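You operate a simulated robot arm through the tools that you are given. There is no shell and no other tool. Be economical: measure what you need, move in short steps, check, and stop when the job is done.

You are at the controls of a simulated two-armed robot. One attempt, no reset.

## Task
Serve one scoop of popcorn in the red striped bowl and shake sugar over it twice.
Fine: hold the shaker steady while you push its slider open; no switch on while the door is open; shut the door, put scoop and shaker back; spill no more than a pinch. Set down upright: wide steel scoop, shaker marked sugar.
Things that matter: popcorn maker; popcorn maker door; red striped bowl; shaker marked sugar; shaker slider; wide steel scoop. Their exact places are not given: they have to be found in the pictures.

Only the result counts: the job must be done as asked and must still hold three seconds after the hand-in. Knocking over, shifting, dropping, spilling or breaking anything else fails it.

## Robot
Two 7-joint arms with two-finger parallel grippers on one trunk, on a base that drives. Base frame: it is fixed to the floor where the robot stands at the start and does not move with it; the origin is under the middle of the robot, x ahead of it, y to its left, z up. Readings come in m, rad, newtons and seconds.
The left shoulder is at the start at [0.06, 0.143, 0.832], the right one opposite. With the tool pointing down near the work surface each hand reaches from about 0.1 to 0.62 m from the robot's upright axis, wherever it stands, measured 20 degrees to its own side. Places, roughly: popcorn maker [0.7, 0, 1.2]; popcorn maker door [0.5, 0, 1.2]; shaker slider [0.6, -1, 1]; wide steel scoop (22x8x8 cm) [0.6, -0.6, 0.9]. Payload 1.57 kg a hand.
Tool frame (each hand has its own): the origin (TCP) lies between the finger pads and is the grasp point; the fingertips stand 0.03 m ahead of it; z points along the fingers, y is the line along which they close. The gripper opens to 0.11 m. The fingers are 0.024 m wide and 0.012 m thick; the gripper's body (0.048 by 0.112 m) begins 0.078 m behind the TCP.
Orientation is told as [roll, pitch, yaw] about the base's x, y, z axes, in that order, counted from this pose: with the fingers straight down and closing along the base's y, the tool's x points along the base's -x, its y along +y and its z along -z.

## Interface
- The arms move only by the tool move_arm. It takes "left_plan", "right_plan" or both (then of equal length, played together; a hand with none holds still); each is a list of rows, each an object of numbers (a shift or turn left out is 0, a gripper value left out holds the last): "x", "y", "z": the shift along the tool's x, y, z in m; "rx", "ry", "rz": the turn, a rotation vector about the tool's x, y, z in rad; "grip": the opening, from 0 (shut) to 1 (fully open). In form: [{"x": .., "y": .., "z": .., "rx": .., "ry": .., "rz": .., "grip": ..}, ...]. A call has 1 to 12 rows; each row is the pose to reach, as a shift and turn from the pose commanded when the call began, along the tool's axes at that moment. Rows are played at 5 a second. More than 0.05 m and 0.15 rad between two rows, or a gripper value outside its range, and nothing of the call is played. Where a pose cannot be reached the arm comes as near as it can. A force on the tool above 90 N (or 10 N above the force at the start of the call, whichever is more), or a blocked arm, ends the call early, and 0.2 s more pass. The fingers move at their own pace (about 0.045 m/s each) and stop on an object; they squeeze with about 23 N. The grip force told is the motor's: it shows also when the fingers shut on nothing. Time passes only in rows, and 0.2 s behind the last, so rows that repeat a pose let the fingers close. The reply holds the time, the measured pose of the TCP, the force on the tool along the base axes, the opening and the grip force, in the units named above and with some noise, with the torque about the TCP (base axes, N m) and any sound that the robot's microphone picked up, and new pictures: "views" is both (left out), scene, wrist or none (wrist: the cameras of the hands that moved).
- Cameras (640 x 400 px; columns grow to the right, rows downward): "scene" is now at [0.0591, 0.0135, 1.475]; the picture's right is [0.15, -0.99, -0.00], its down [-0.45, -0.07, -0.89] and it looks along [0.88, 0.14, -0.46] (base axes); focal length 214 px, centre (320, 200). "left" rides on the left gripper at [0.07, -0.016, -0.141] in its tool frame; the picture's right is [0.23, 0.97, 0.00], its down [-0.85, 0.20, -0.48] and it looks along [-0.47, 0.11, 0.88] (tool axes); focal length 222 px, centre (320, 200). "right" rides on the right gripper at [0.07, 0.016, -0.141] in its tool frame; the picture's right is [-0.23, 0.97, 0.00], its down [-0.86, -0.20, -0.48] and it looks along [-0.47, -0.11, 0.88] (tool axes); focal length 222 px, centre (320, 200).
- raise_lower(by): slides the trunk up (or, below 0, down) by that many m; the arms and the scene camera ride with it, the base frame stays. It gives what a move gives, with no picture.
- steer(legs): drives the robot by 1 to 6 legs, each [ahead, left, turn to the left] in m, m and rad, along the robot's own axes; the way and the turn of a leg run together, so that a leg with both is an arc; at most 1.5 m and 3.142 rad a leg. The arms and the cameras ride along, it lands a little off, and it stops where it bumps. It gives what a move gives, and a new picture of the scene camera.
- turn_head(pan, tilt): turns the head with the scene camera to pan (to the left, within 1.501 rad either way) and tilt (down, from -0.506 to 1.204), counted from straight ahead of the robot. It gives what a move gives, and a new picture of the scene camera.
- point_at(camera, pixels): there is no depth. For up to 12 entries [column, row, z] of the newest picture of that camera ("zoom" is the newest enlarged one), the place [x, y] in the base frame at which the ray of that pixel passes the height z, good to about 0.003 m. The clock stands still meanwhile.
- inspect(camera, box): a new picture of the part [left, top, right, bottom] of that camera's present view, enlarged. The clock stands still meanwhile.
- hand_in(): hands the job in; it is judged then, once.

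Go step by step. Measure first, check grasps and placings, and put right what went wrong. The budget is 80 turns and 260 pictures, counting those below and the enlarged ones. Unless the task says otherwise, let go and move clear before handing in, and close with one line.

The tools are called after "Call:" as a command line: name --argument value ..., lists and objects as JSON in quotes. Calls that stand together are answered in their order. move_arm: Moves the arms, as the interface text tells. Its arguments: {"type":"object","properties":{"left_plan":{"type":"array"},"right_plan":{"type":"array"},"views":{"type":"string","enum":["both","scene","wrist","none"]}},"required":[]} The other tools are called the same way: raise_lower (by) slides the trunk up or down; steer (legs) drives the base; turn_head (pan, tilt) turns the head that bears the scene camera; point_at (camera, pixels) gives the place at which the rays of pixels pass given heights; inspect (camera, box) takes an enlarged picture of a part of a camera's view; hand_in () hands the job in.

At the start:

```text
t: 0.0
left_eef_pos: [0.4615, 0.0077, 1.0002]
left_tool_rot: [0.001, 0.0, -0.001]
left_ft_force: [0.5, 0.4, 0.1]
left_moment: [-0.02, 0.01, 0.01]
left_width: 0.1099
left_gripper_force: 0.1
right_eef_pos: [0.3243, -0.3284, 1.0007]
right_tool_rot: [0.001, 0.0, 0.001]
right_ft_force: [0.3, -0.1, -0.1]
right_moment: [0.0, 0.01, -0.01]
right_width: 0.11
right_gripper_force: 0.1
trunk travel left (down, up): [-0.431, 0.159]
robot x, y, heading: [-0.001, -0.0016, -0.002]
head pan, tilt: [0.154, 0.478]
```

scene: 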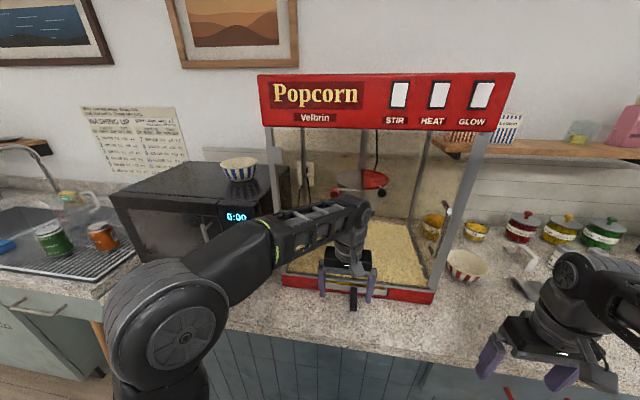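
right: 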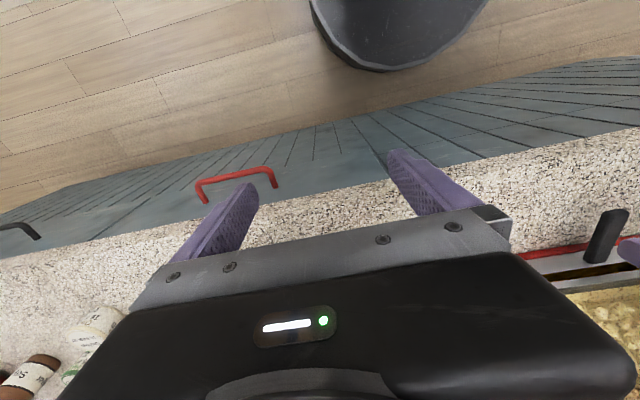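
left: 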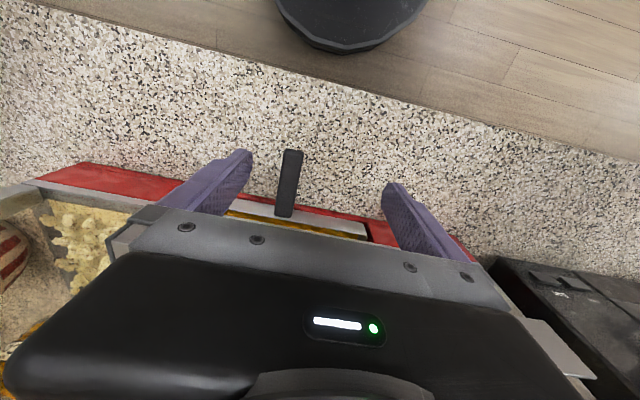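

The popcorn maker stands ahead (columns 260–515), with a striped bowl near (465,265) and more things to the right. I look to the right first.

Call:
turn_head --pan -0.8 --tilt 0.5

Call:
inspect --camera "scene" --box '[160, 100, 480, 300]'

```text
t: 1.2
left_eef_pos: [0.4604, 0.0072, 1.0003]
left_tool_rot: [0.0, 0.001, 0.0]
left_ft_force: [0.1, -0.2, -0.9]
left_moment: [-0.01, 0.01, -0.02]
left_width: 0.1101
left_gripper_force: 0.1
right_eef_pos: [0.3247, -0.327, 0.9986]
right_tool_rot: [-0.001, -0.002, 0.001]
right_ft_force: [0.2, 0.0, 0.1]
right_moment: [0.03, -0.02, 0.01]
right_width: 0.11
right_gripper_force: 0.1
trunk travel left (down, up): [-0.431, 0.159]
robot x, y, heading: [0.0013, 0.0057, -0.0]
head pan, tilt: [-0.799, 0.499]
```

scene: 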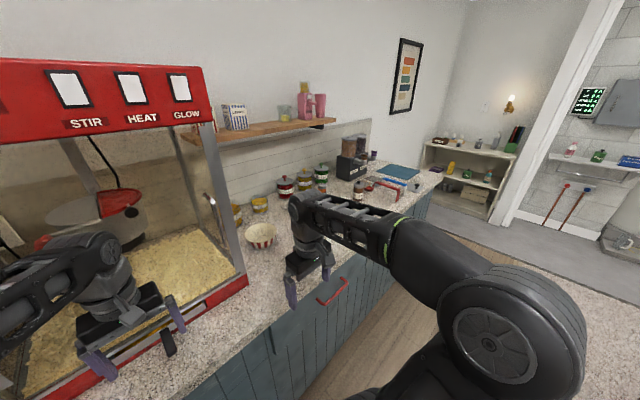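

```text
2.00 times, centred on (320, 200) of scene
```

zoom: 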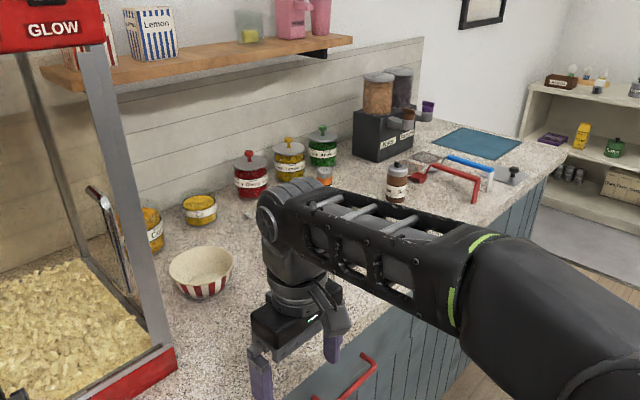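

The right arm hides the scoop and shakers. I back off and drive right to see the counter in full.

Call:
steer --legs '[[-0.35, 0, 0], [0, -0.7, 0]]'

Call:
turn_head --pan 0.0 --tilt 0.5

Call:
inspect --camera "scene" --box '[160, 100, 480, 300]'

```text
t: 7.0
left_eef_pos: [0.1115, -0.7038, 1.0007]
left_tool_rot: [-0.001, 0.0, 0.0]
left_ft_force: [-0.9, 0.2, 0.0]
left_moment: [-0.03, 0.0, -0.03]
left_width: 0.11
left_gripper_force: 0.1
right_eef_pos: [-0.025, -1.0394, 0.999]
right_tool_rot: [0.0, 0.001, -0.003]
right_ft_force: [-0.3, -0.2, 0.0]
right_moment: [0.0, -0.03, -0.02]
right_width: 0.1098
right_gripper_force: 0.0
trunk travel left (down, up): [-0.431, 0.159]
robot x, y, heading: [-0.35, -0.7111, -0.004]
head pan, tilt: [-0.799, 0.499]
```

scene: 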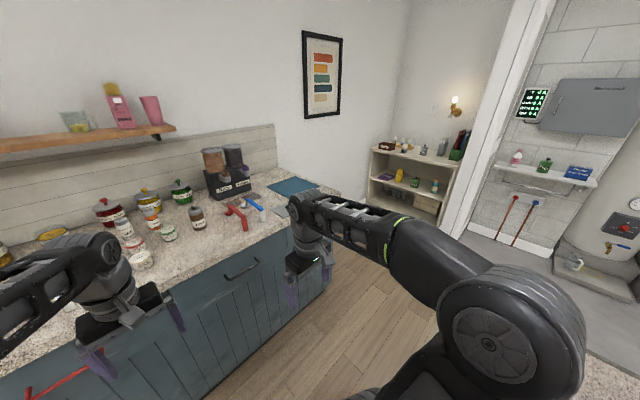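

```text
t: 8.1
left_eef_pos: [0.1113, -0.7048, 0.9998]
left_tool_rot: [0.002, 0.0, 0.0]
left_ft_force: [-0.2, 0.0, 0.1]
left_moment: [0.0, -0.01, -0.01]
left_width: 0.1101
left_gripper_force: 0.2
right_eef_pos: [-0.0243, -1.0414, 0.9983]
right_tool_rot: [0.001, -0.001, 0.001]
right_ft_force: [0.4, 0.2, -0.4]
right_moment: [0.0, 0.01, 0.03]
right_width: 0.11
right_gripper_force: 0.0
trunk travel left (down, up): [-0.431, 0.159]
robot x, y, heading: [-0.3502, -0.7147, 0.002]
head pan, tilt: [0.0, 0.499]
```

scene: 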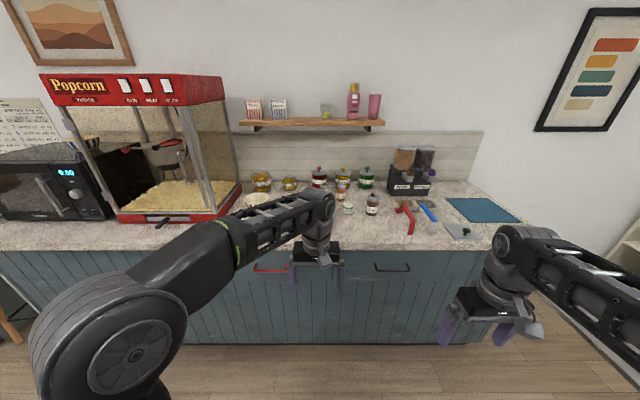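

```text
2.00 times, centred on (320, 200) of scene
```

zoom: 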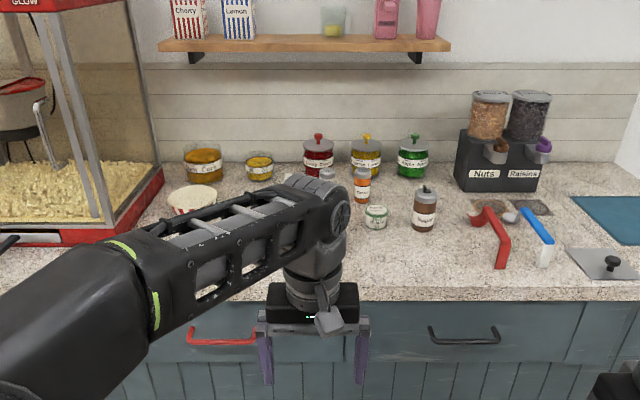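

The left arm still covers the scoop and shakers. I move the left hand back and outward, clear of the counter.

Call:
move_arm --left_plan '[{"y": 0.045, "x": 0.02}, {"y": 0.09, "x": 0.04}, {"y": 0.135, "x": 0.06}, {"y": 0.18, "x": 0.08}, {"y": 0.225, "x": 0.1}, {"y": 0.27, "x": 0.12}]' --views "scene"

Call:
inspect --camera "scene" --box '[220, 130, 460, 280]'

```text
t: 9.5
left_eef_pos: [-0.0091, -0.4347, 0.9998]
left_tool_rot: [0.0, -0.002, -0.001]
left_ft_force: [0.4, 0.4, -0.6]
left_moment: [0.01, 0.02, 0.02]
left_width: 0.1099
left_gripper_force: 0.0
right_eef_pos: [-0.0258, -1.0391, 0.9995]
right_tool_rot: [0.0, 0.001, 0.0]
right_ft_force: [-0.8, -0.4, -0.1]
right_moment: [-0.01, -0.02, 0.02]
right_width: 0.11
right_gripper_force: 0.0
trunk travel left (down, up): [-0.431, 0.159]
robot x, y, heading: [-0.3476, -0.7144, -0.001]
head pan, tilt: [0.0, 0.499]
```

scene: 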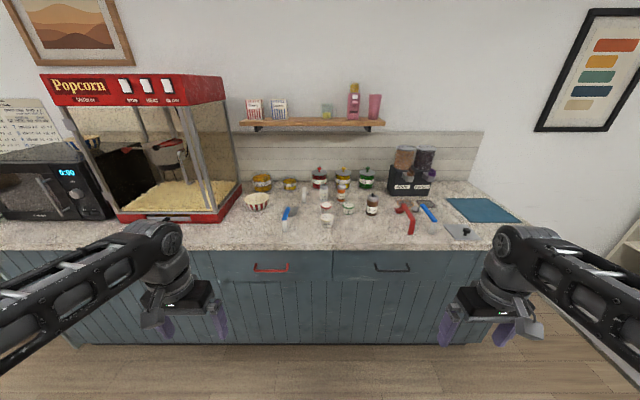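

```text
2.67 times, centred on (340, 205) of scene
```

zoom: 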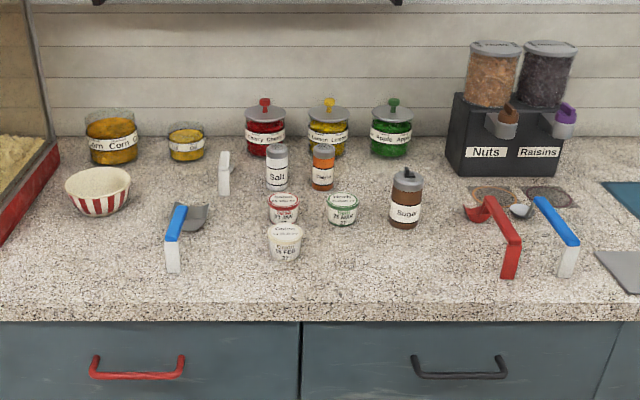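

The wide scoop (blue handle, zoom 185,235) and the Sugar shaker (zoom 405,200) are in view. I measure them at several heights.

Call:
point_at --camera "zoom" --pixels '[[405, 228, 0.85], [405, 228, 0.9], [100, 213, 0.85], [100, 213, 0.9], [172, 273, 0.85], [172, 273, 0.9], [188, 230, 0.9], [180, 207, 0.9], [320, 310, 0.85], [320, 310, 0.9], [405, 170, 1.0], [222, 193, 0.9]]'

Call:
inspect --camera "scene" --box '[260, 180, 340, 230]'

Call:
inspect --camera "scene" --box '[340, 180, 420, 230]'

Call:
inspect --camera "scene" --box '[40, 60, 280, 240]'

```text
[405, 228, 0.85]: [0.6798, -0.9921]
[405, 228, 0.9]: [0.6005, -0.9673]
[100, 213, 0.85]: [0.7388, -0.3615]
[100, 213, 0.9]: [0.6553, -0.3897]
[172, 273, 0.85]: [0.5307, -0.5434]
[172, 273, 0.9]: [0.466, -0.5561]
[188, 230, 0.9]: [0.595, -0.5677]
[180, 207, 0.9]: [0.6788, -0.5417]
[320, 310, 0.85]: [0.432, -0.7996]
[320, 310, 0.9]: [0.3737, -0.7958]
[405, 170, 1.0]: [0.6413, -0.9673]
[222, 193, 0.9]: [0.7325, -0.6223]
```

```text
8.00 times, centred on (300, 205) of scene
```

zoom: 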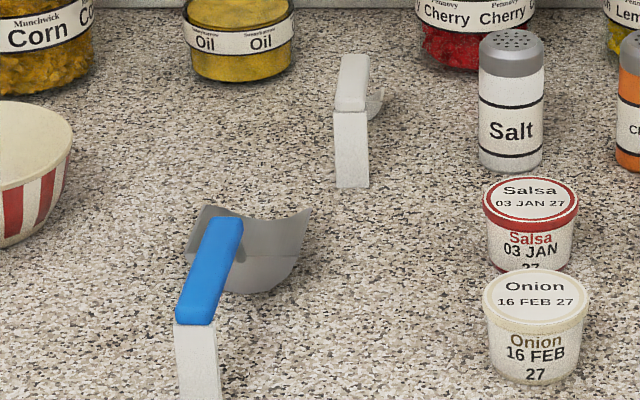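

```text
8.00 times, centred on (380, 205) of scene
```

zoom: 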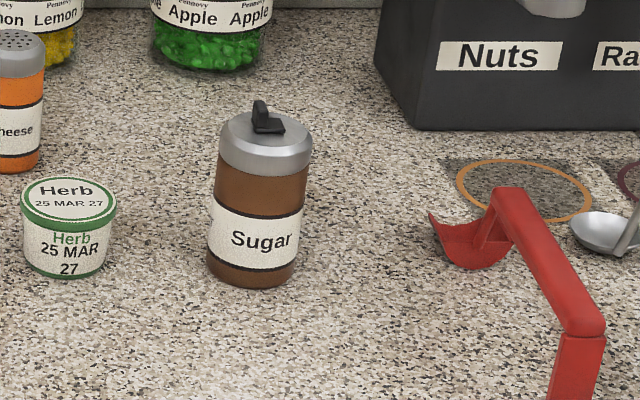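

```text
2.22 times, centred on (160, 150) of scene
```

zoom: 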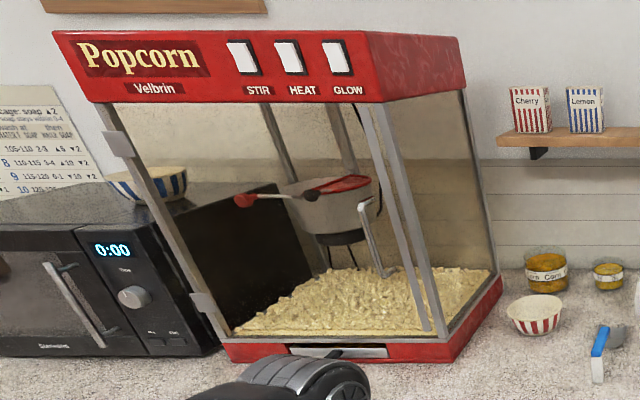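

I raise the trunk to get parallax, which gives the counter height and the heights of the handles.

Call:
raise_lower --by 0.15

Call:
inspect --camera "scene" --box '[260, 200, 340, 250]'

Call:
point_at --camera "zoom" --pixels '[[320, 200, 0.9]]'

Call:
inspect --camera "scene" --box '[340, 200, 420, 250]'

```text
t: 11.3
left_eef_pos: [-0.0081, -0.4358, 1.1491]
left_tool_rot: [0.001, 0.0, 0.0]
left_ft_force: [-0.4, -0.1, -0.9]
left_moment: [-0.01, -0.01, 0.03]
left_width: 0.1102
left_gripper_force: 0.1
right_eef_pos: [-0.0249, -1.0403, 1.1497]
right_tool_rot: [0.0, -0.001, 0.0]
right_ft_force: [-0.4, -0.1, -0.7]
right_moment: [0.01, 0.0, 0.0]
right_width: 0.11
right_gripper_force: 0.0
trunk travel left (down, up): [-0.581, 0.009]
robot x, y, heading: [-0.3503, -0.7127, -0.002]
head pan, tilt: [0.0, 0.499]
```

```text
8.00 times, centred on (300, 225) of scene
```

zoom: 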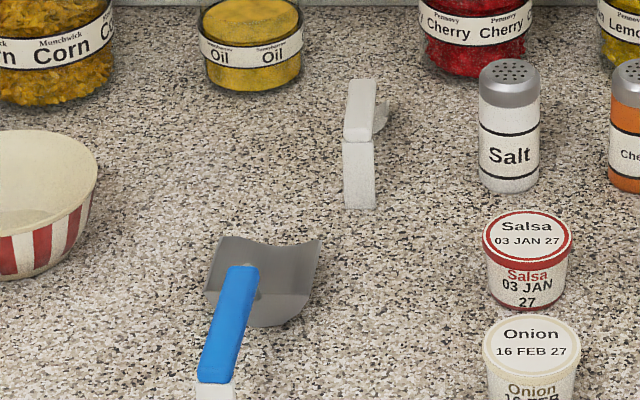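

```text
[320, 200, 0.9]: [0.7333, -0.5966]
```

```text
8.00 times, centred on (380, 225) of scene
```

zoom: 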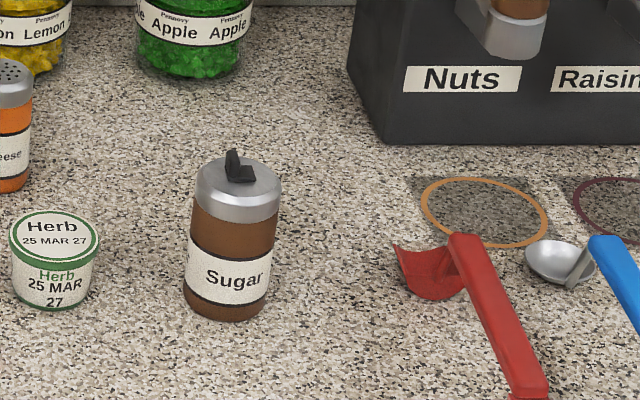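

Parallax puts the counter at z≈0.90, and the scoop's blue handle at z≈0.965, x 0.455–0.576, y≈-0.565. The shaker stands at about [0.60,-0.967]. Now I move in front of the machine to study the door and switches.

Call:
steer --legs '[[0, 0.55, 0]]'

Call:
turn_head --pan 0.0 --tilt 0.3

Call:
inspect --camera "scene" --box '[150, 90, 410, 260]'

```text
t: 14.4
left_eef_pos: [-0.0112, 0.1078, 1.1482]
left_tool_rot: [0.0, 0.002, 0.005]
left_ft_force: [-0.2, 0.1, -0.5]
left_moment: [-0.02, -0.03, 0.02]
left_width: 0.11
left_gripper_force: 0.0
right_eef_pos: [-0.0255, -0.4961, 1.1498]
right_tool_rot: [0.0, 0.0, 0.004]
right_ft_force: [-0.4, 0.4, 0.2]
right_moment: [-0.03, 0.01, -0.02]
right_width: 0.11
right_gripper_force: 0.0
trunk travel left (down, up): [-0.581, 0.009]
robot x, y, heading: [-0.3492, -0.1695, 0.004]
head pan, tilt: [0.0, 0.499]
```

scene: 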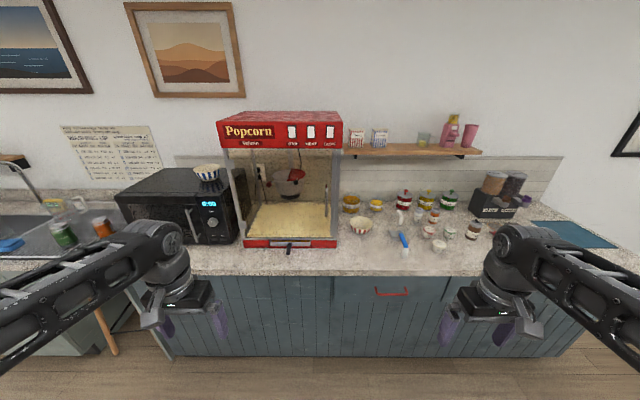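

```text
t: 15.2
left_eef_pos: [-0.0108, 0.107, 1.1489]
left_tool_rot: [-0.002, -0.001, 0.002]
left_ft_force: [0.6, -0.8, 1.3]
left_moment: [0.0, 0.01, 0.03]
left_width: 0.11
left_gripper_force: 0.1
right_eef_pos: [-0.0237, -0.4969, 1.1509]
right_tool_rot: [0.001, 0.0, 0.005]
right_ft_force: [0.6, 0.1, 0.5]
right_moment: [-0.01, -0.02, -0.03]
right_width: 0.11
right_gripper_force: 0.2
trunk travel left (down, up): [-0.581, 0.009]
robot x, y, heading: [-0.3485, -0.1709, 0.0]
head pan, tilt: [0.0, 0.3]
```

scene: 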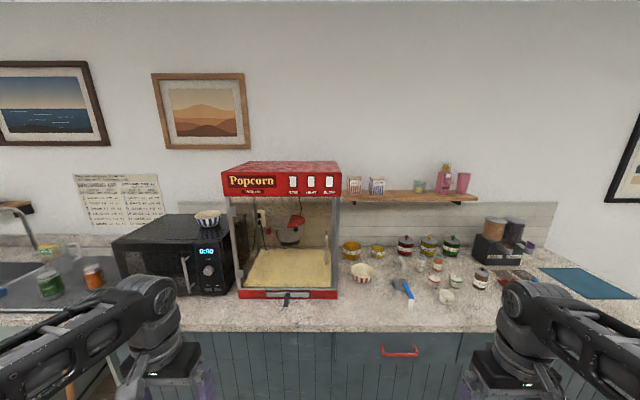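

```text
2.35 times, centred on (280, 175) of scene
```

zoom: 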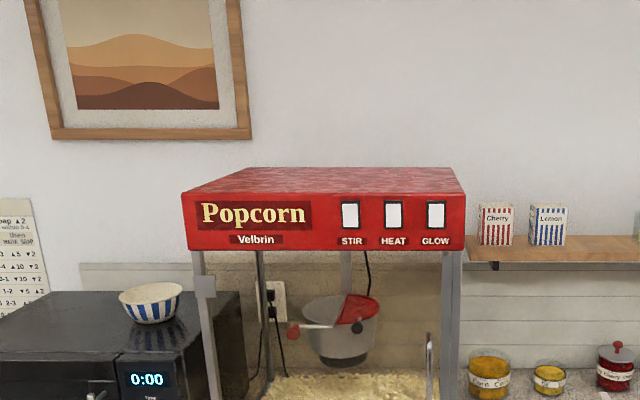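

Call:
inspect --camera "scene" --box '[220, 160, 348, 240]'

Call:
inspect --camera "scene" --box '[225, 225, 353, 305]'

Call:
point_at --camera "scene" --pixels '[[239, 299, 0.9], [338, 298, 0.9], [230, 196, 1.38], [338, 196, 1.38], [287, 302, 0.92], [362, 283, 0.9], [404, 302, 0.9], [404, 284, 0.965]]'

```text
5.00 times, centred on (284, 200) of scene
```

zoom: 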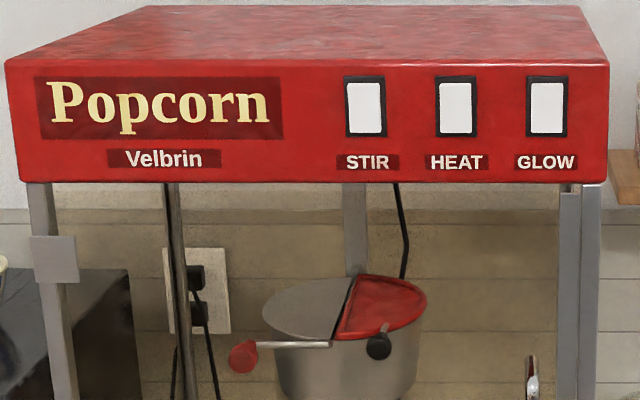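

```text
5.00 times, centred on (289, 265) of scene
```

zoom: 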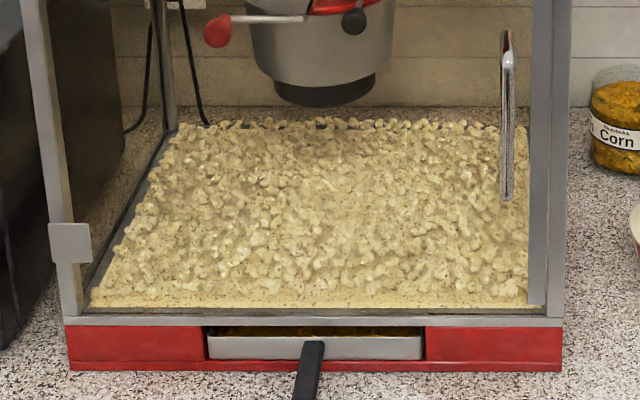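

```text
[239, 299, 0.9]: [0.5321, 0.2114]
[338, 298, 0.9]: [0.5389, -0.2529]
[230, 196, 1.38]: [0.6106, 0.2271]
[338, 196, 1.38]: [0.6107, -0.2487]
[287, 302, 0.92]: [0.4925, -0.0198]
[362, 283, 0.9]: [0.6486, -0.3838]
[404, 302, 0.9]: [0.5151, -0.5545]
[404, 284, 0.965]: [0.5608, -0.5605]
```

The door is closed. Its hinges are at the left (y≈0.2), and a vertical bar handle sits near y≈-0.197, z 1.10–1.245. All three switches look alike and off, so I leave them alone. I drive closer.

Call:
steer --legs '[[0.27, 0, 0], [0, -0.13, 0]]'

Call:
turn_head --pan 0.3 --tilt 0.5

Call:
inspect --camera "scene" --box '[240, 120, 480, 270]'

```text
t: 17.9
left_eef_pos: [0.2518, -0.0223, 1.1491]
left_tool_rot: [0.001, 0.0, 0.005]
left_ft_force: [-0.5, -0.1, -0.2]
left_moment: [0.03, 0.03, 0.01]
left_width: 0.11
left_gripper_force: 0.1
right_eef_pos: [0.2386, -0.626, 1.1476]
right_tool_rot: [0.002, 0.001, 0.006]
right_ft_force: [-0.1, 0.1, 0.0]
right_moment: [0.04, 0.01, -0.01]
right_width: 0.1102
right_gripper_force: 0.1
trunk travel left (down, up): [-0.581, 0.009]
robot x, y, heading: [-0.0957, -0.297, 0.004]
head pan, tilt: [0.0, 0.3]
```

scene: 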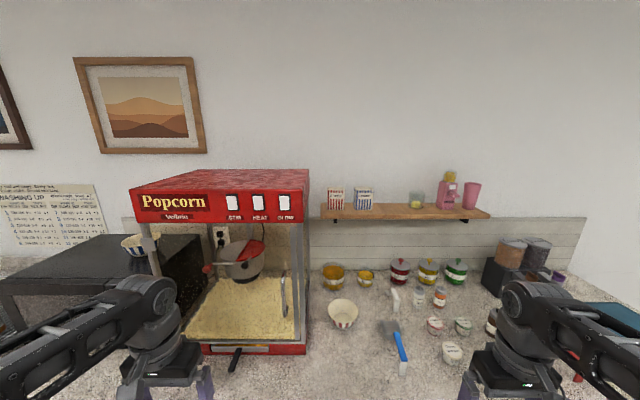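

```text
t: 18.7
left_eef_pos: [0.2523, -0.0214, 1.1484]
left_tool_rot: [0.001, -0.001, 0.007]
left_ft_force: [0.4, -0.7, 0.0]
left_moment: [0.02, -0.01, 0.02]
left_width: 0.1103
left_gripper_force: 0.1
right_eef_pos: [0.2387, -0.625, 1.1488]
right_tool_rot: [-0.001, -0.001, 0.007]
right_ft_force: [-0.3, 0.6, 1.0]
right_moment: [0.0, 0.01, 0.0]
right_width: 0.11
right_gripper_force: 0.1
trunk travel left (down, up): [-0.581, 0.009]
robot x, y, heading: [-0.0881, -0.3017, 0.003]
head pan, tilt: [0.3, 0.499]
```

scene: 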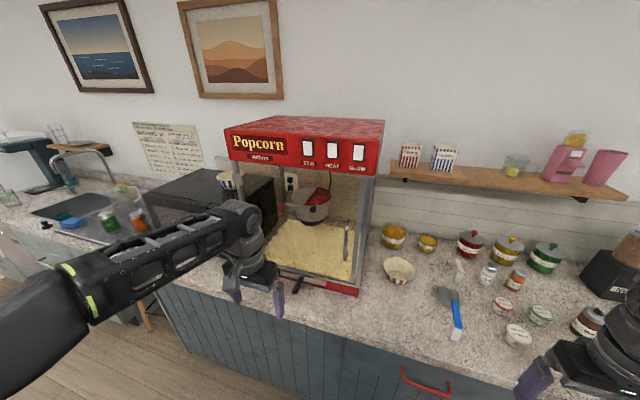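

```text
2.67 times, centred on (360, 195) of scene
```

zoom: 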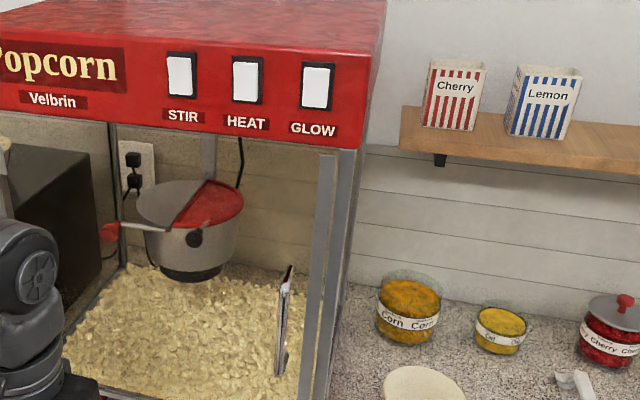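

I turn the left hand to point forward and bring it short of the door handle.

Call:
move_arm --left_plan '[{"ry": -0.143, "x": -0.012, "y": -0.016, "z": -0.002}, {"ry": -0.286, "x": -0.024, "y": -0.032, "z": -0.004}, {"ry": -0.428, "x": -0.036, "y": -0.048, "z": -0.006}, {"ry": -0.571, "x": -0.048, "y": -0.064, "z": -0.008}, {"ry": -0.714, "x": -0.06, "y": -0.08, "z": -0.01}, {"ry": -0.857, "x": -0.072, "y": -0.096, "z": -0.012}, {"ry": -1.0, "x": -0.084, "y": -0.112, "z": -0.014}, {"ry": -1.142, "x": -0.096, "y": -0.128, "z": -0.016}, {"ry": -1.285, "x": -0.108, "y": -0.144, "z": -0.018}, {"ry": -1.428, "x": -0.12, "y": -0.16, "z": -0.02}, {"ry": -1.571, "x": -0.13, "y": -0.176, "z": -0.02}]'

Call:
inspect --camera "left" --box '[220, 100, 480, 262]'

```text
t: 20.9
left_eef_pos: [0.3847, -0.287, 1.1963]
left_tool_rot: [-0.886, -1.168, 0.608]
left_ft_force: [0.4, 0.4, 0.6]
left_moment: [-0.01, 0.03, 0.02]
left_width: 0.1101
left_gripper_force: 0.0
left hand out of reach, approached as far as the arm can: row 7, 8, 9, 10
right_eef_pos: [0.2383, -0.6259, 1.1492]
right_tool_rot: [0.0, 0.0, 0.004]
right_ft_force: [0.2, 0.2, 0.4]
right_moment: [-0.01, 0.02, -0.01]
right_width: 0.11
right_gripper_force: 0.1
trunk travel left (down, up): [-0.581, 0.009]
robot x, y, heading: [-0.0846, -0.2993, 0.007]
head pan, tilt: [0.3, 0.499]
stopped in row 10 (left hand): the arm was blocked; the commanded pose is now the measured one
```

scene: 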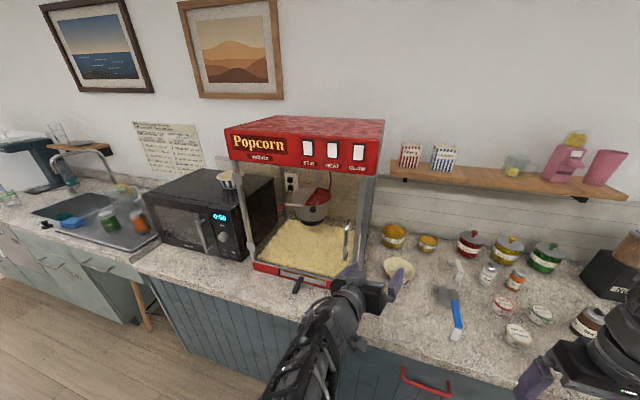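
left: 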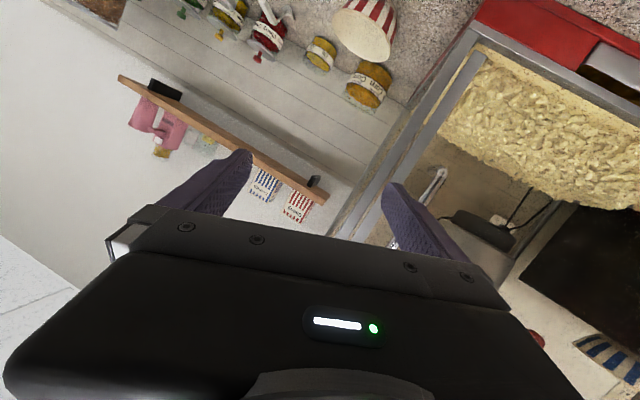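

```text
2.46 times, centred on (350, 181) of left
```

zoom: 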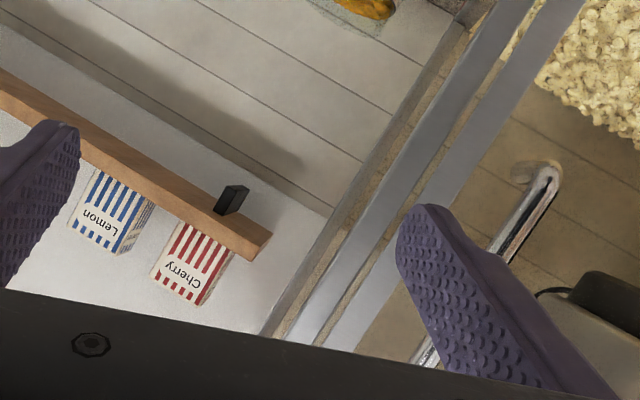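

The arm was too folded for that pose and twisted aside. I back the base away by 0.22 m, then square the hand up further ahead of the shoulder.

Call:
steer --legs '[[-0.22, 0, 0]]'

Call:
move_arm --left_plan '[{"x": -0.012, "y": 0.025, "z": 0.032, "rx": -0.046, "ry": -0.05, "rz": 0.046}, {"x": -0.024, "y": 0.05, "z": 0.064, "rx": -0.092, "ry": -0.1, "rz": 0.092}, {"x": -0.037, "y": 0.075, "z": 0.096, "rx": -0.138, "ry": -0.15, "rz": 0.138}, {"x": -0.049, "y": 0.1, "z": 0.128, "rx": -0.183, "ry": -0.198, "rz": 0.183}, {"x": -0.061, "y": 0.125, "z": 0.16, "rx": -0.23, "ry": -0.248, "rz": 0.23}, {"x": -0.0735, "y": 0.15, "z": 0.193, "rx": -0.274, "ry": -0.297, "rz": 0.275}]'

```text
t: 22.6
left_eef_pos: [0.1595, -0.2864, 1.1949]
left_tool_rot: [-0.887, -1.169, 0.615]
left_ft_force: [0.2, 0.3, -1.0]
left_moment: [0.01, -0.01, -0.01]
left_width: 0.11
left_gripper_force: 0.0
right_eef_pos: [0.0143, -0.6247, 1.1514]
right_tool_rot: [0.001, 0.001, 0.009]
right_ft_force: [-0.3, -0.4, 1.3]
right_moment: [0.01, -0.05, 0.01]
right_width: 0.1099
right_gripper_force: 0.1
trunk travel left (down, up): [-0.581, 0.009]
robot x, y, heading: [-0.3132, -0.2996, 0.008]
head pan, tilt: [0.3, 0.499]
```

scene: 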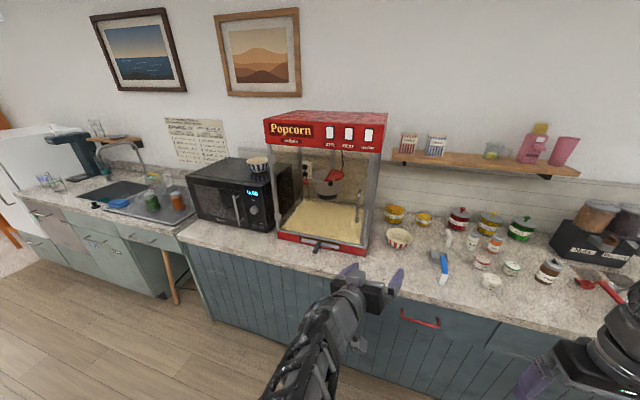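

```text
t: 23.2
left_eef_pos: [0.1711, -0.3599, 1.2266]
left_tool_rot: [-1.063, -1.324, 0.637]
left_ft_force: [-0.4, -0.2, -0.4]
left_moment: [-0.01, -0.01, 0.01]
left_width: 0.1101
left_gripper_force: 0.1
right_eef_pos: [0.0141, -0.6261, 1.1502]
right_tool_rot: [0.002, -0.002, 0.011]
right_ft_force: [-0.1, -0.5, 0.0]
right_moment: [-0.04, 0.01, 0.01]
right_width: 0.1103
right_gripper_force: 0.1
trunk travel left (down, up): [-0.581, 0.009]
robot x, y, heading: [-0.3076, -0.2979, 0.008]
head pan, tilt: [0.3, 0.499]
stopped in row 2 (left hand): the arm was blocked; the commanded pose is now the measured one
```

scene: 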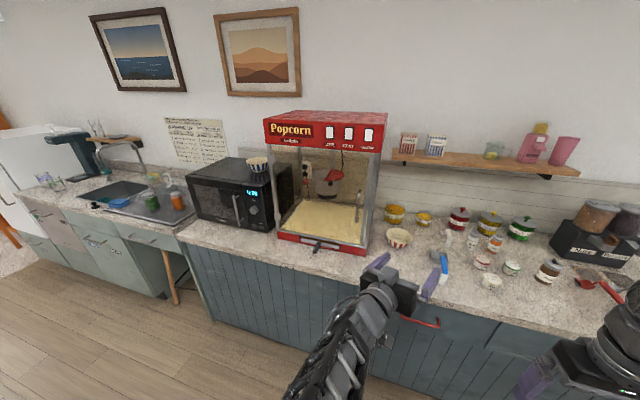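
left: 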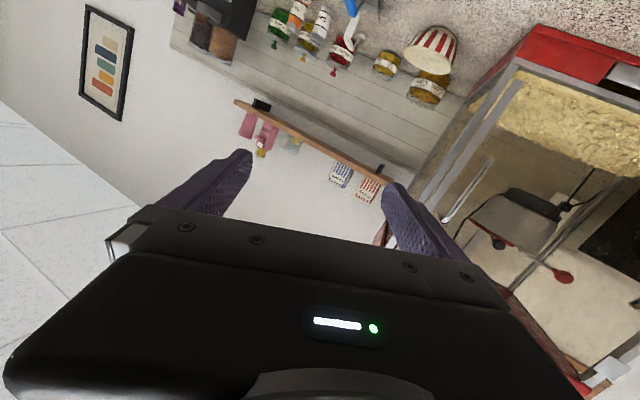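

The arm sits at a joint limit. I bring the hand back to a 45° downward pose to its own left, which should be well inside reach.

Call:
move_arm --left_plan '[{"y": 0.04, "z": -0.002, "rx": -0.067, "ry": 0.087}, {"y": 0.08, "z": -0.004, "rx": -0.134, "ry": 0.173}, {"y": 0.12, "z": -0.006, "rx": -0.2, "ry": 0.26, "rz": 0.003}, {"y": 0.16, "z": -0.008, "rx": -0.268, "ry": 0.347, "rz": 0.005}, {"y": 0.2, "z": -0.01, "rx": -0.336, "ry": 0.434, "rz": 0.007}, {"y": 0.24, "z": -0.012, "rx": -0.403, "ry": 0.52, "rz": 0.008}, {"y": 0.284, "z": -0.013, "rx": -0.47, "ry": 0.607, "rz": 0.01}]' --views "scene"

```text
t: 24.8
left_eef_pos: [0.2735, -0.0998, 1.1662]
left_tool_rot: [-0.002, -0.784, 0.0]
left_ft_force: [1.2, -0.1, -0.1]
left_moment: [0.01, 0.04, 0.03]
left_width: 0.1102
left_gripper_force: 0.1
right_eef_pos: [0.0155, -0.625, 1.1496]
right_tool_rot: [-0.001, 0.003, 0.01]
right_ft_force: [-1.5, -0.2, 0.2]
right_moment: [0.0, 0.0, 0.02]
right_width: 0.11
right_gripper_force: 0.1
trunk travel left (down, up): [-0.581, 0.009]
robot x, y, heading: [-0.3162, -0.2989, 0.012]
head pan, tilt: [0.3, 0.499]
```

scene: 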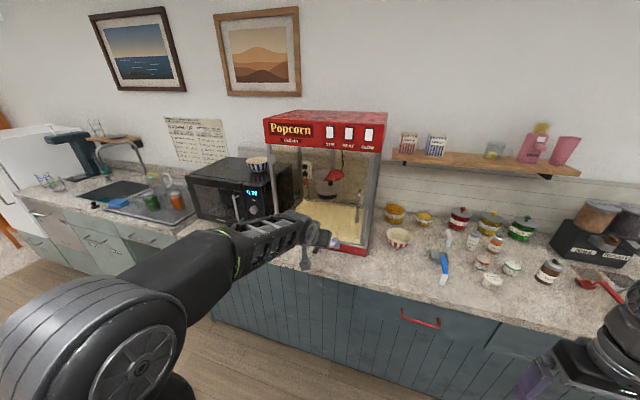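

That worked. I advance to the front of the handle, pitching up a little more.

Call:
move_arm --left_plan '[{"x": -0.018, "y": -0.019, "z": 0.017, "ry": -0.06}, {"x": -0.036, "y": -0.038, "z": 0.034, "ry": -0.12}, {"x": -0.054, "y": -0.057, "z": 0.051, "ry": -0.18}, {"x": -0.073, "y": -0.077, "z": 0.069, "ry": -0.24}, {"x": -0.0926, "y": -0.097, "z": 0.087, "ry": -0.3}]'

Call:
inspect --camera "left" --box '[200, 80, 440, 230]'

```text
t: 26.0
left_eef_pos: [0.4012, -0.1941, 1.1712]
left_tool_rot: [0.001, -1.083, 0.001]
left_ft_force: [-0.5, 0.1, 0.5]
left_moment: [0.0, 0.0, -0.01]
left_width: 0.1102
left_gripper_force: 0.0
right_eef_pos: [0.0156, -0.6264, 1.1491]
right_tool_rot: [-0.001, 0.001, 0.008]
right_ft_force: [0.5, 0.6, 0.3]
right_moment: [0.02, 0.01, -0.01]
right_width: 0.11
right_gripper_force: 0.1
trunk travel left (down, up): [-0.581, 0.009]
robot x, y, heading: [-0.3101, -0.303, 0.013]
head pan, tilt: [0.3, 0.499]
```

scene: 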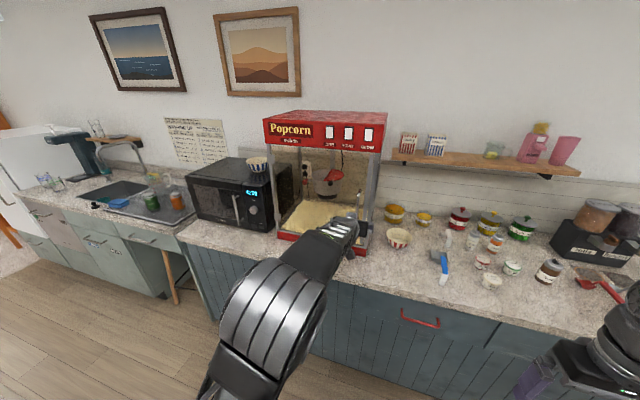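
left: 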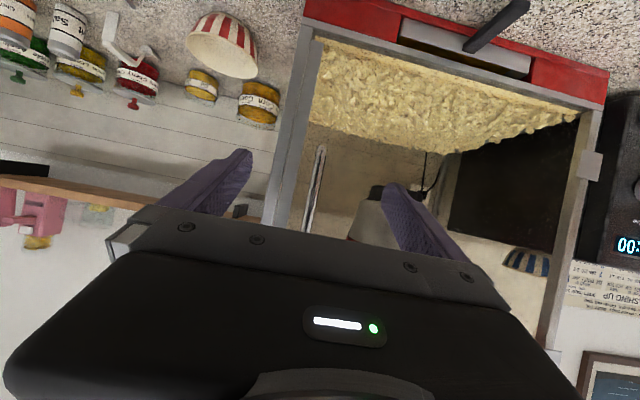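

```text
2.67 times, centred on (320, 155) of left
```

zoom: 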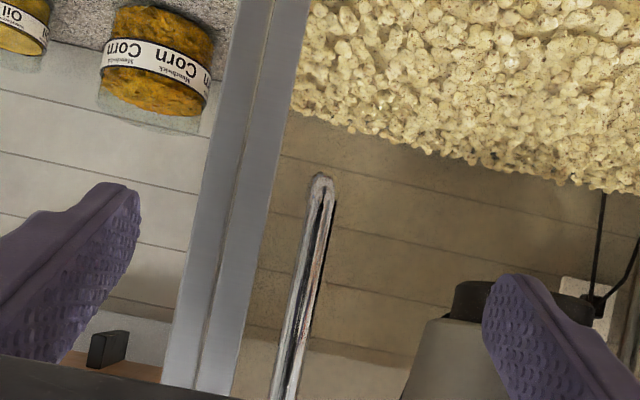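

The handle bar lies almost midway between the fingers. I check its depth from the bar's lower end and the scene view.

Call:
point_at --camera "left" --pixels '[[320, 150, 1.08], [320, 150, 1.095], [320, 150, 1.11], [307, 215, 1.22]]'

Call:
inspect --camera "scene" --box '[300, 170, 428, 250]'

```text
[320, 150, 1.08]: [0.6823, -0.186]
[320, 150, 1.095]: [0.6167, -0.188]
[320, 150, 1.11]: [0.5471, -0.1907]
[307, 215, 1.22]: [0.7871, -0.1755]
```

```text
5.00 times, centred on (364, 210) of scene
```

zoom: 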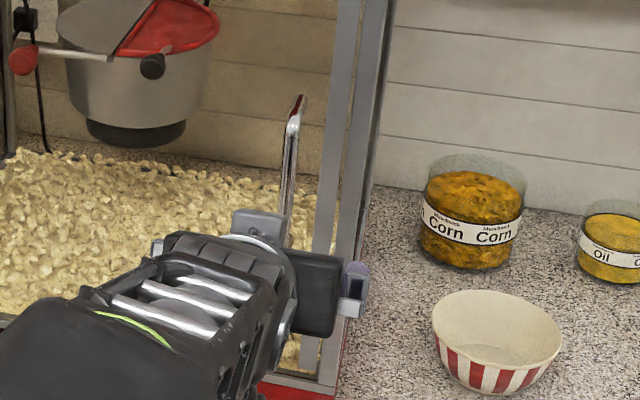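

The bar's lower end is near x≈0.52, y≈-0.19. I advance 0.08 m, then close.

Call:
move_arm --left_plan '[{"x": -0.0188, "z": 0.0353}, {"x": -0.0375, "z": 0.0707}]' --views "wrist"

Call:
inspect --camera "scene" --box '[300, 170, 428, 250]'

```text
t: 26.6
left_eef_pos: [0.4802, -0.1961, 1.1728]
left_tool_rot: [0.013, -1.084, -0.014]
left_ft_force: [-0.3, 0.4, -0.3]
left_moment: [0.03, 0.02, 0.02]
left_width: 0.11
left_gripper_force: 0.0
right_eef_pos: [0.0166, -0.6261, 1.1486]
right_tool_rot: [0.002, 0.002, 0.009]
right_ft_force: [-0.4, -0.6, 0.2]
right_moment: [0.04, 0.01, 0.01]
right_width: 0.1101
right_gripper_force: 0.1
trunk travel left (down, up): [-0.581, 0.009]
robot x, y, heading: [-0.3178, -0.3008, 0.011]
head pan, tilt: [0.3, 0.499]
```

left: 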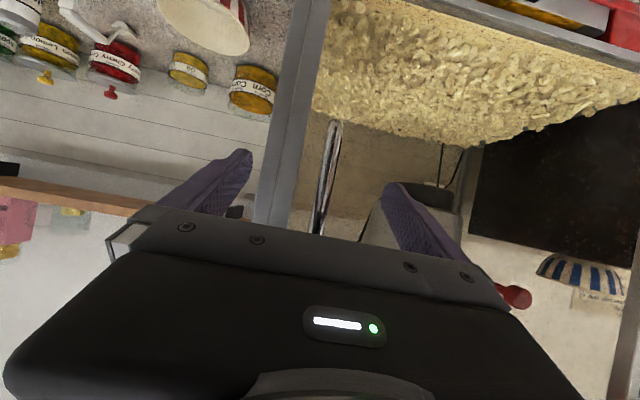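

```text
5.00 times, centred on (364, 210) of scene
```

zoom: 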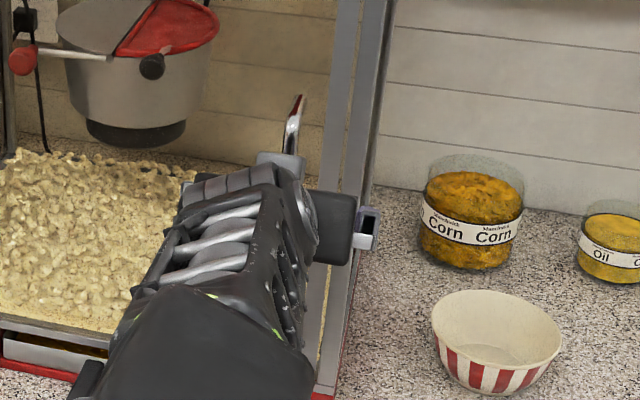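

Call:
point_at --camera "left" --pixels '[[334, 124, 1.08], [334, 124, 1.095], [334, 124, 1.11], [334, 124, 1.125]]'

```text
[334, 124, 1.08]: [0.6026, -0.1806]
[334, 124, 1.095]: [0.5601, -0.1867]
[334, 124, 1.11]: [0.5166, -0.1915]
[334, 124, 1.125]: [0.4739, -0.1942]
```

Triangulation puts the bar around x≈0.47–0.5, so it should already be between the fingers. I close.

Call:
move_arm --left_plan '[{"grip": 0}, {"grip": 0}, {"grip": 0}, {"grip": 0}, {"grip": 0}, {"grip": 0}]' --views "wrist"

```text
t: 28.0
left_eef_pos: [0.4798, -0.1935, 1.1726]
left_tool_rot: [0.0, -1.083, 0.002]
left_ft_force: [-0.6, 2.5, 0.5]
left_moment: [0.02, 0.12, 0.0]
left_width: 0.0119
left_gripper_force: 14.9
right_eef_pos: [0.0154, -0.6236, 1.1508]
right_tool_rot: [0.001, -0.001, 0.011]
right_ft_force: [-0.4, -0.2, 0.0]
right_moment: [0.02, 0.0, 0.03]
right_width: 0.1101
right_gripper_force: 0.0
trunk travel left (down, up): [-0.581, 0.009]
robot x, y, heading: [-0.3116, -0.3009, 0.008]
head pan, tilt: [0.3, 0.499]
```

left: 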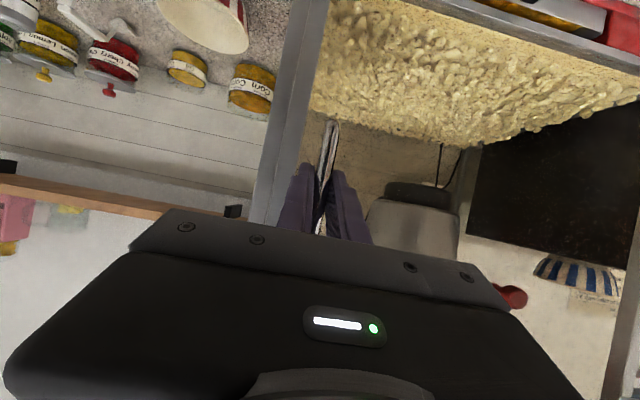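

The bar is held (12 mm). I pull the door along its arc around the left hinge, turning the hand with it.

Call:
move_arm --left_plan '[{"x": 0.009, "y": 0.003, "z": -0.0177, "rx": 0.044, "rz": 0.023, "grip": 0}, {"x": 0.0187, "y": 0.0065, "z": -0.0353, "rx": 0.088, "rz": 0.047}, {"x": 0.028, "y": 0.0115, "z": -0.053, "rx": 0.132, "rz": 0.07}, {"x": 0.0373, "y": 0.017, "z": -0.0703, "rx": 0.177, "rz": 0.094}, {"x": 0.0551, "y": 0.0314, "z": -0.104, "rx": 0.265, "rz": 0.14}, {"x": 0.072, "y": 0.0495, "z": -0.136, "rx": 0.353, "rz": 0.187}]'

```text
t: 29.4
left_eef_pos: [0.3256, -0.1447, 1.1736]
left_tool_rot: [-0.001, -1.09, -0.392]
left_ft_force: [7.8, 17.0, 16.7]
left_moment: [-0.01, -0.15, 0.08]
left_width: 0.0118
left_gripper_force: 28.6
right_eef_pos: [0.0142, -0.6226, 1.1514]
right_tool_rot: [-0.003, 0.0, 0.009]
right_ft_force: [0.6, 0.6, -0.3]
right_moment: [-0.01, 0.0, -0.01]
right_width: 0.1095
right_gripper_force: 0.0
trunk travel left (down, up): [-0.581, 0.009]
robot x, y, heading: [-0.3123, -0.2996, 0.006]
head pan, tilt: [0.3, 0.499]
```

scene: 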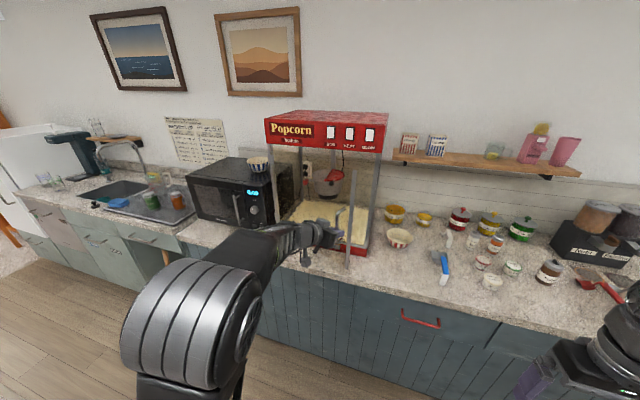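
left: 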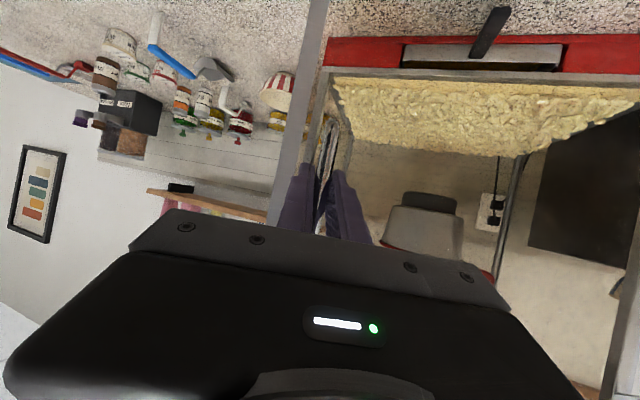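

The door is open about 0.4 rad and the force points toward the hinge, so the true radius is slightly smaller. I continue on a tighter arc.

Call:
move_arm --left_plan '[{"x": 0.0073, "y": 0.0087, "z": -0.018, "rx": 0.03, "rz": 0.016}, {"x": 0.0146, "y": 0.0174, "z": -0.0367, "rx": 0.06, "rz": 0.03}, {"x": 0.0235, "y": 0.023, "z": -0.0536, "rx": 0.09, "rz": 0.046}, {"x": 0.0323, "y": 0.0282, "z": -0.0705, "rx": 0.12, "rz": 0.06}, {"x": 0.041, "y": 0.0354, "z": -0.087, "rx": 0.15, "rz": 0.076}, {"x": 0.0495, "y": 0.0426, "z": -0.1034, "rx": 0.18, "rz": 0.09}, {"x": 0.066, "y": 0.0606, "z": -0.1348, "rx": 0.24, "rz": 0.12}]'

```text
t: 31.0
left_eef_pos: [0.2048, -0.0372, 1.1752]
left_tool_rot: [-0.016, -1.084, -0.661]
left_ft_force: [-26.4, -19.3, -16.1]
left_moment: [0.36, -0.64, -0.01]
left_width: 0.0122
left_gripper_force: 28.8
right_eef_pos: [0.0122, -0.6261, 1.1497]
right_tool_rot: [0.002, -0.002, 0.009]
right_ft_force: [0.1, 0.6, -0.8]
right_moment: [0.0, 0.03, 0.03]
right_width: 0.1099
right_gripper_force: 0.1
trunk travel left (down, up): [-0.581, 0.009]
robot x, y, heading: [-0.3129, -0.3022, 0.005]
head pan, tilt: [0.3, 0.499]
```

scene: 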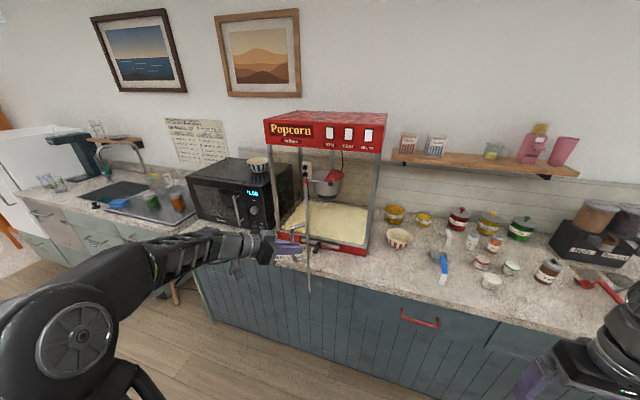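
left: 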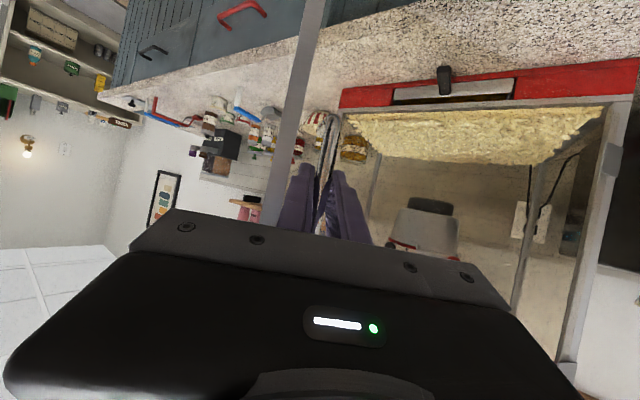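

The door is open about 0.8 rad and the radius is about 0.40. I carry on toward 80°.

Call:
move_arm --left_plan '[{"x": 0.01, "y": 0.0035, "z": -0.0168, "rx": 0.022, "rz": 0.012}, {"x": 0.02, "y": 0.0071, "z": -0.0336, "rx": 0.044, "rz": 0.023}, {"x": 0.0287, "y": 0.0145, "z": -0.05, "rx": 0.066, "rz": 0.035}, {"x": 0.0374, "y": 0.0227, "z": -0.0663, "rx": 0.088, "rz": 0.046}, {"x": 0.0458, "y": 0.032, "z": -0.082, "rx": 0.11, "rz": 0.058}, {"x": 0.0539, "y": 0.0421, "z": -0.0974, "rx": 0.132, "rz": 0.07}, {"x": 0.0618, "y": 0.053, "z": -0.112, "rx": 0.154, "rz": 0.08}, {"x": 0.0694, "y": 0.0648, "z": -0.1267, "rx": 0.176, "rz": 0.092}, {"x": 0.0767, "y": 0.0775, "z": -0.1405, "rx": 0.2, "rz": 0.104}, {"x": 0.0838, "y": 0.0908, "z": -0.1539, "rx": 0.22, "rz": 0.116}, {"x": 0.0904, "y": 0.105, "z": -0.1665, "rx": 0.242, "rz": 0.128}, {"x": 0.0968, "y": 0.1196, "z": -0.1787, "rx": 0.264, "rz": 0.139}]'

```text
t: 33.6
left_eef_pos: [0.1245, 0.1681, 1.1697]
left_tool_rot: [-0.015, -1.083, -0.922]
left_ft_force: [-8.0, -0.8, -15.7]
left_moment: [0.08, -0.62, 0.05]
left_width: 0.0119
left_gripper_force: 29.0
left hand out of reach, approached as far as the arm can: row 9, 12
right_eef_pos: [0.0149, -0.6241, 1.1503]
right_tool_rot: [-0.001, -0.001, 0.008]
right_ft_force: [0.7, 0.1, -0.3]
right_moment: [0.06, 0.04, -0.02]
right_width: 0.11
right_gripper_force: 0.0
trunk travel left (down, up): [-0.581, 0.009]
robot x, y, heading: [-0.3122, -0.2992, 0.003]
head pan, tilt: [0.3, 0.499]
```

scene: 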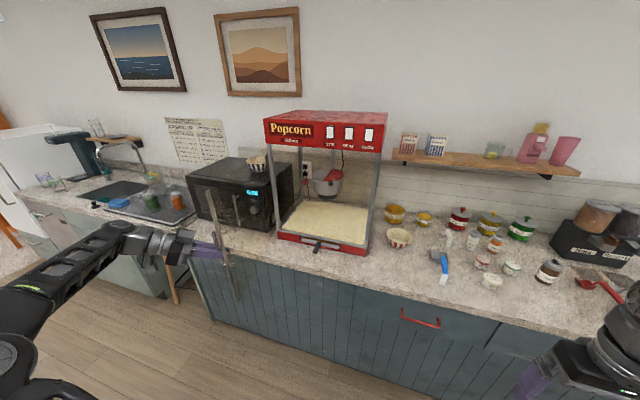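
left: 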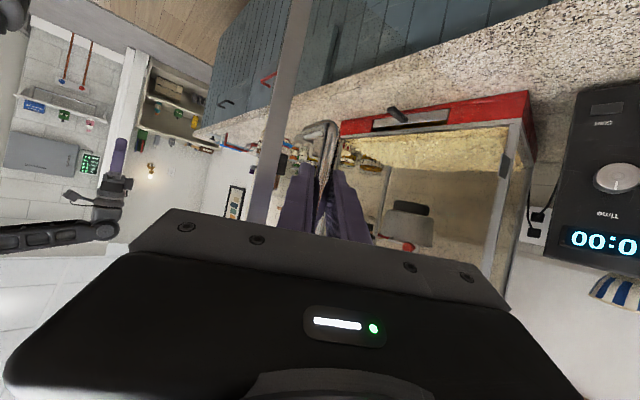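

The door stands open nearly 80°. I release the bar, back off, and bring the left hand in front of the robot, clear of the door.

Call:
move_arm --left_plan '[{"grip": 0.6}, {"grip": 0.6}, {"z": -0.04}, {"z": -0.08}, {"x": 0.0113, "y": -0.032, "z": -0.121, "rx": -0.115, "rz": -0.061}, {"x": 0.0226, "y": -0.064, "z": -0.143, "rx": -0.23, "rz": -0.122}, {"x": 0.034, "y": -0.0956, "z": -0.164, "rx": -0.344, "rz": -0.183}, {"x": 0.0153, "y": -0.126, "z": -0.129, "rx": -0.459, "rz": -0.243}, {"x": -0.0034, "y": -0.156, "z": -0.0936, "rx": -0.574, "rz": -0.304}, {"x": -0.022, "y": -0.186, "z": -0.0584, "rx": -0.689, "rz": -0.365}, {"x": -0.0406, "y": -0.2164, "z": -0.0232, "rx": -0.795, "rz": -0.421}]' --views "scene"

```text
refused: row 5 steps farther than a row can; nothing moved
```

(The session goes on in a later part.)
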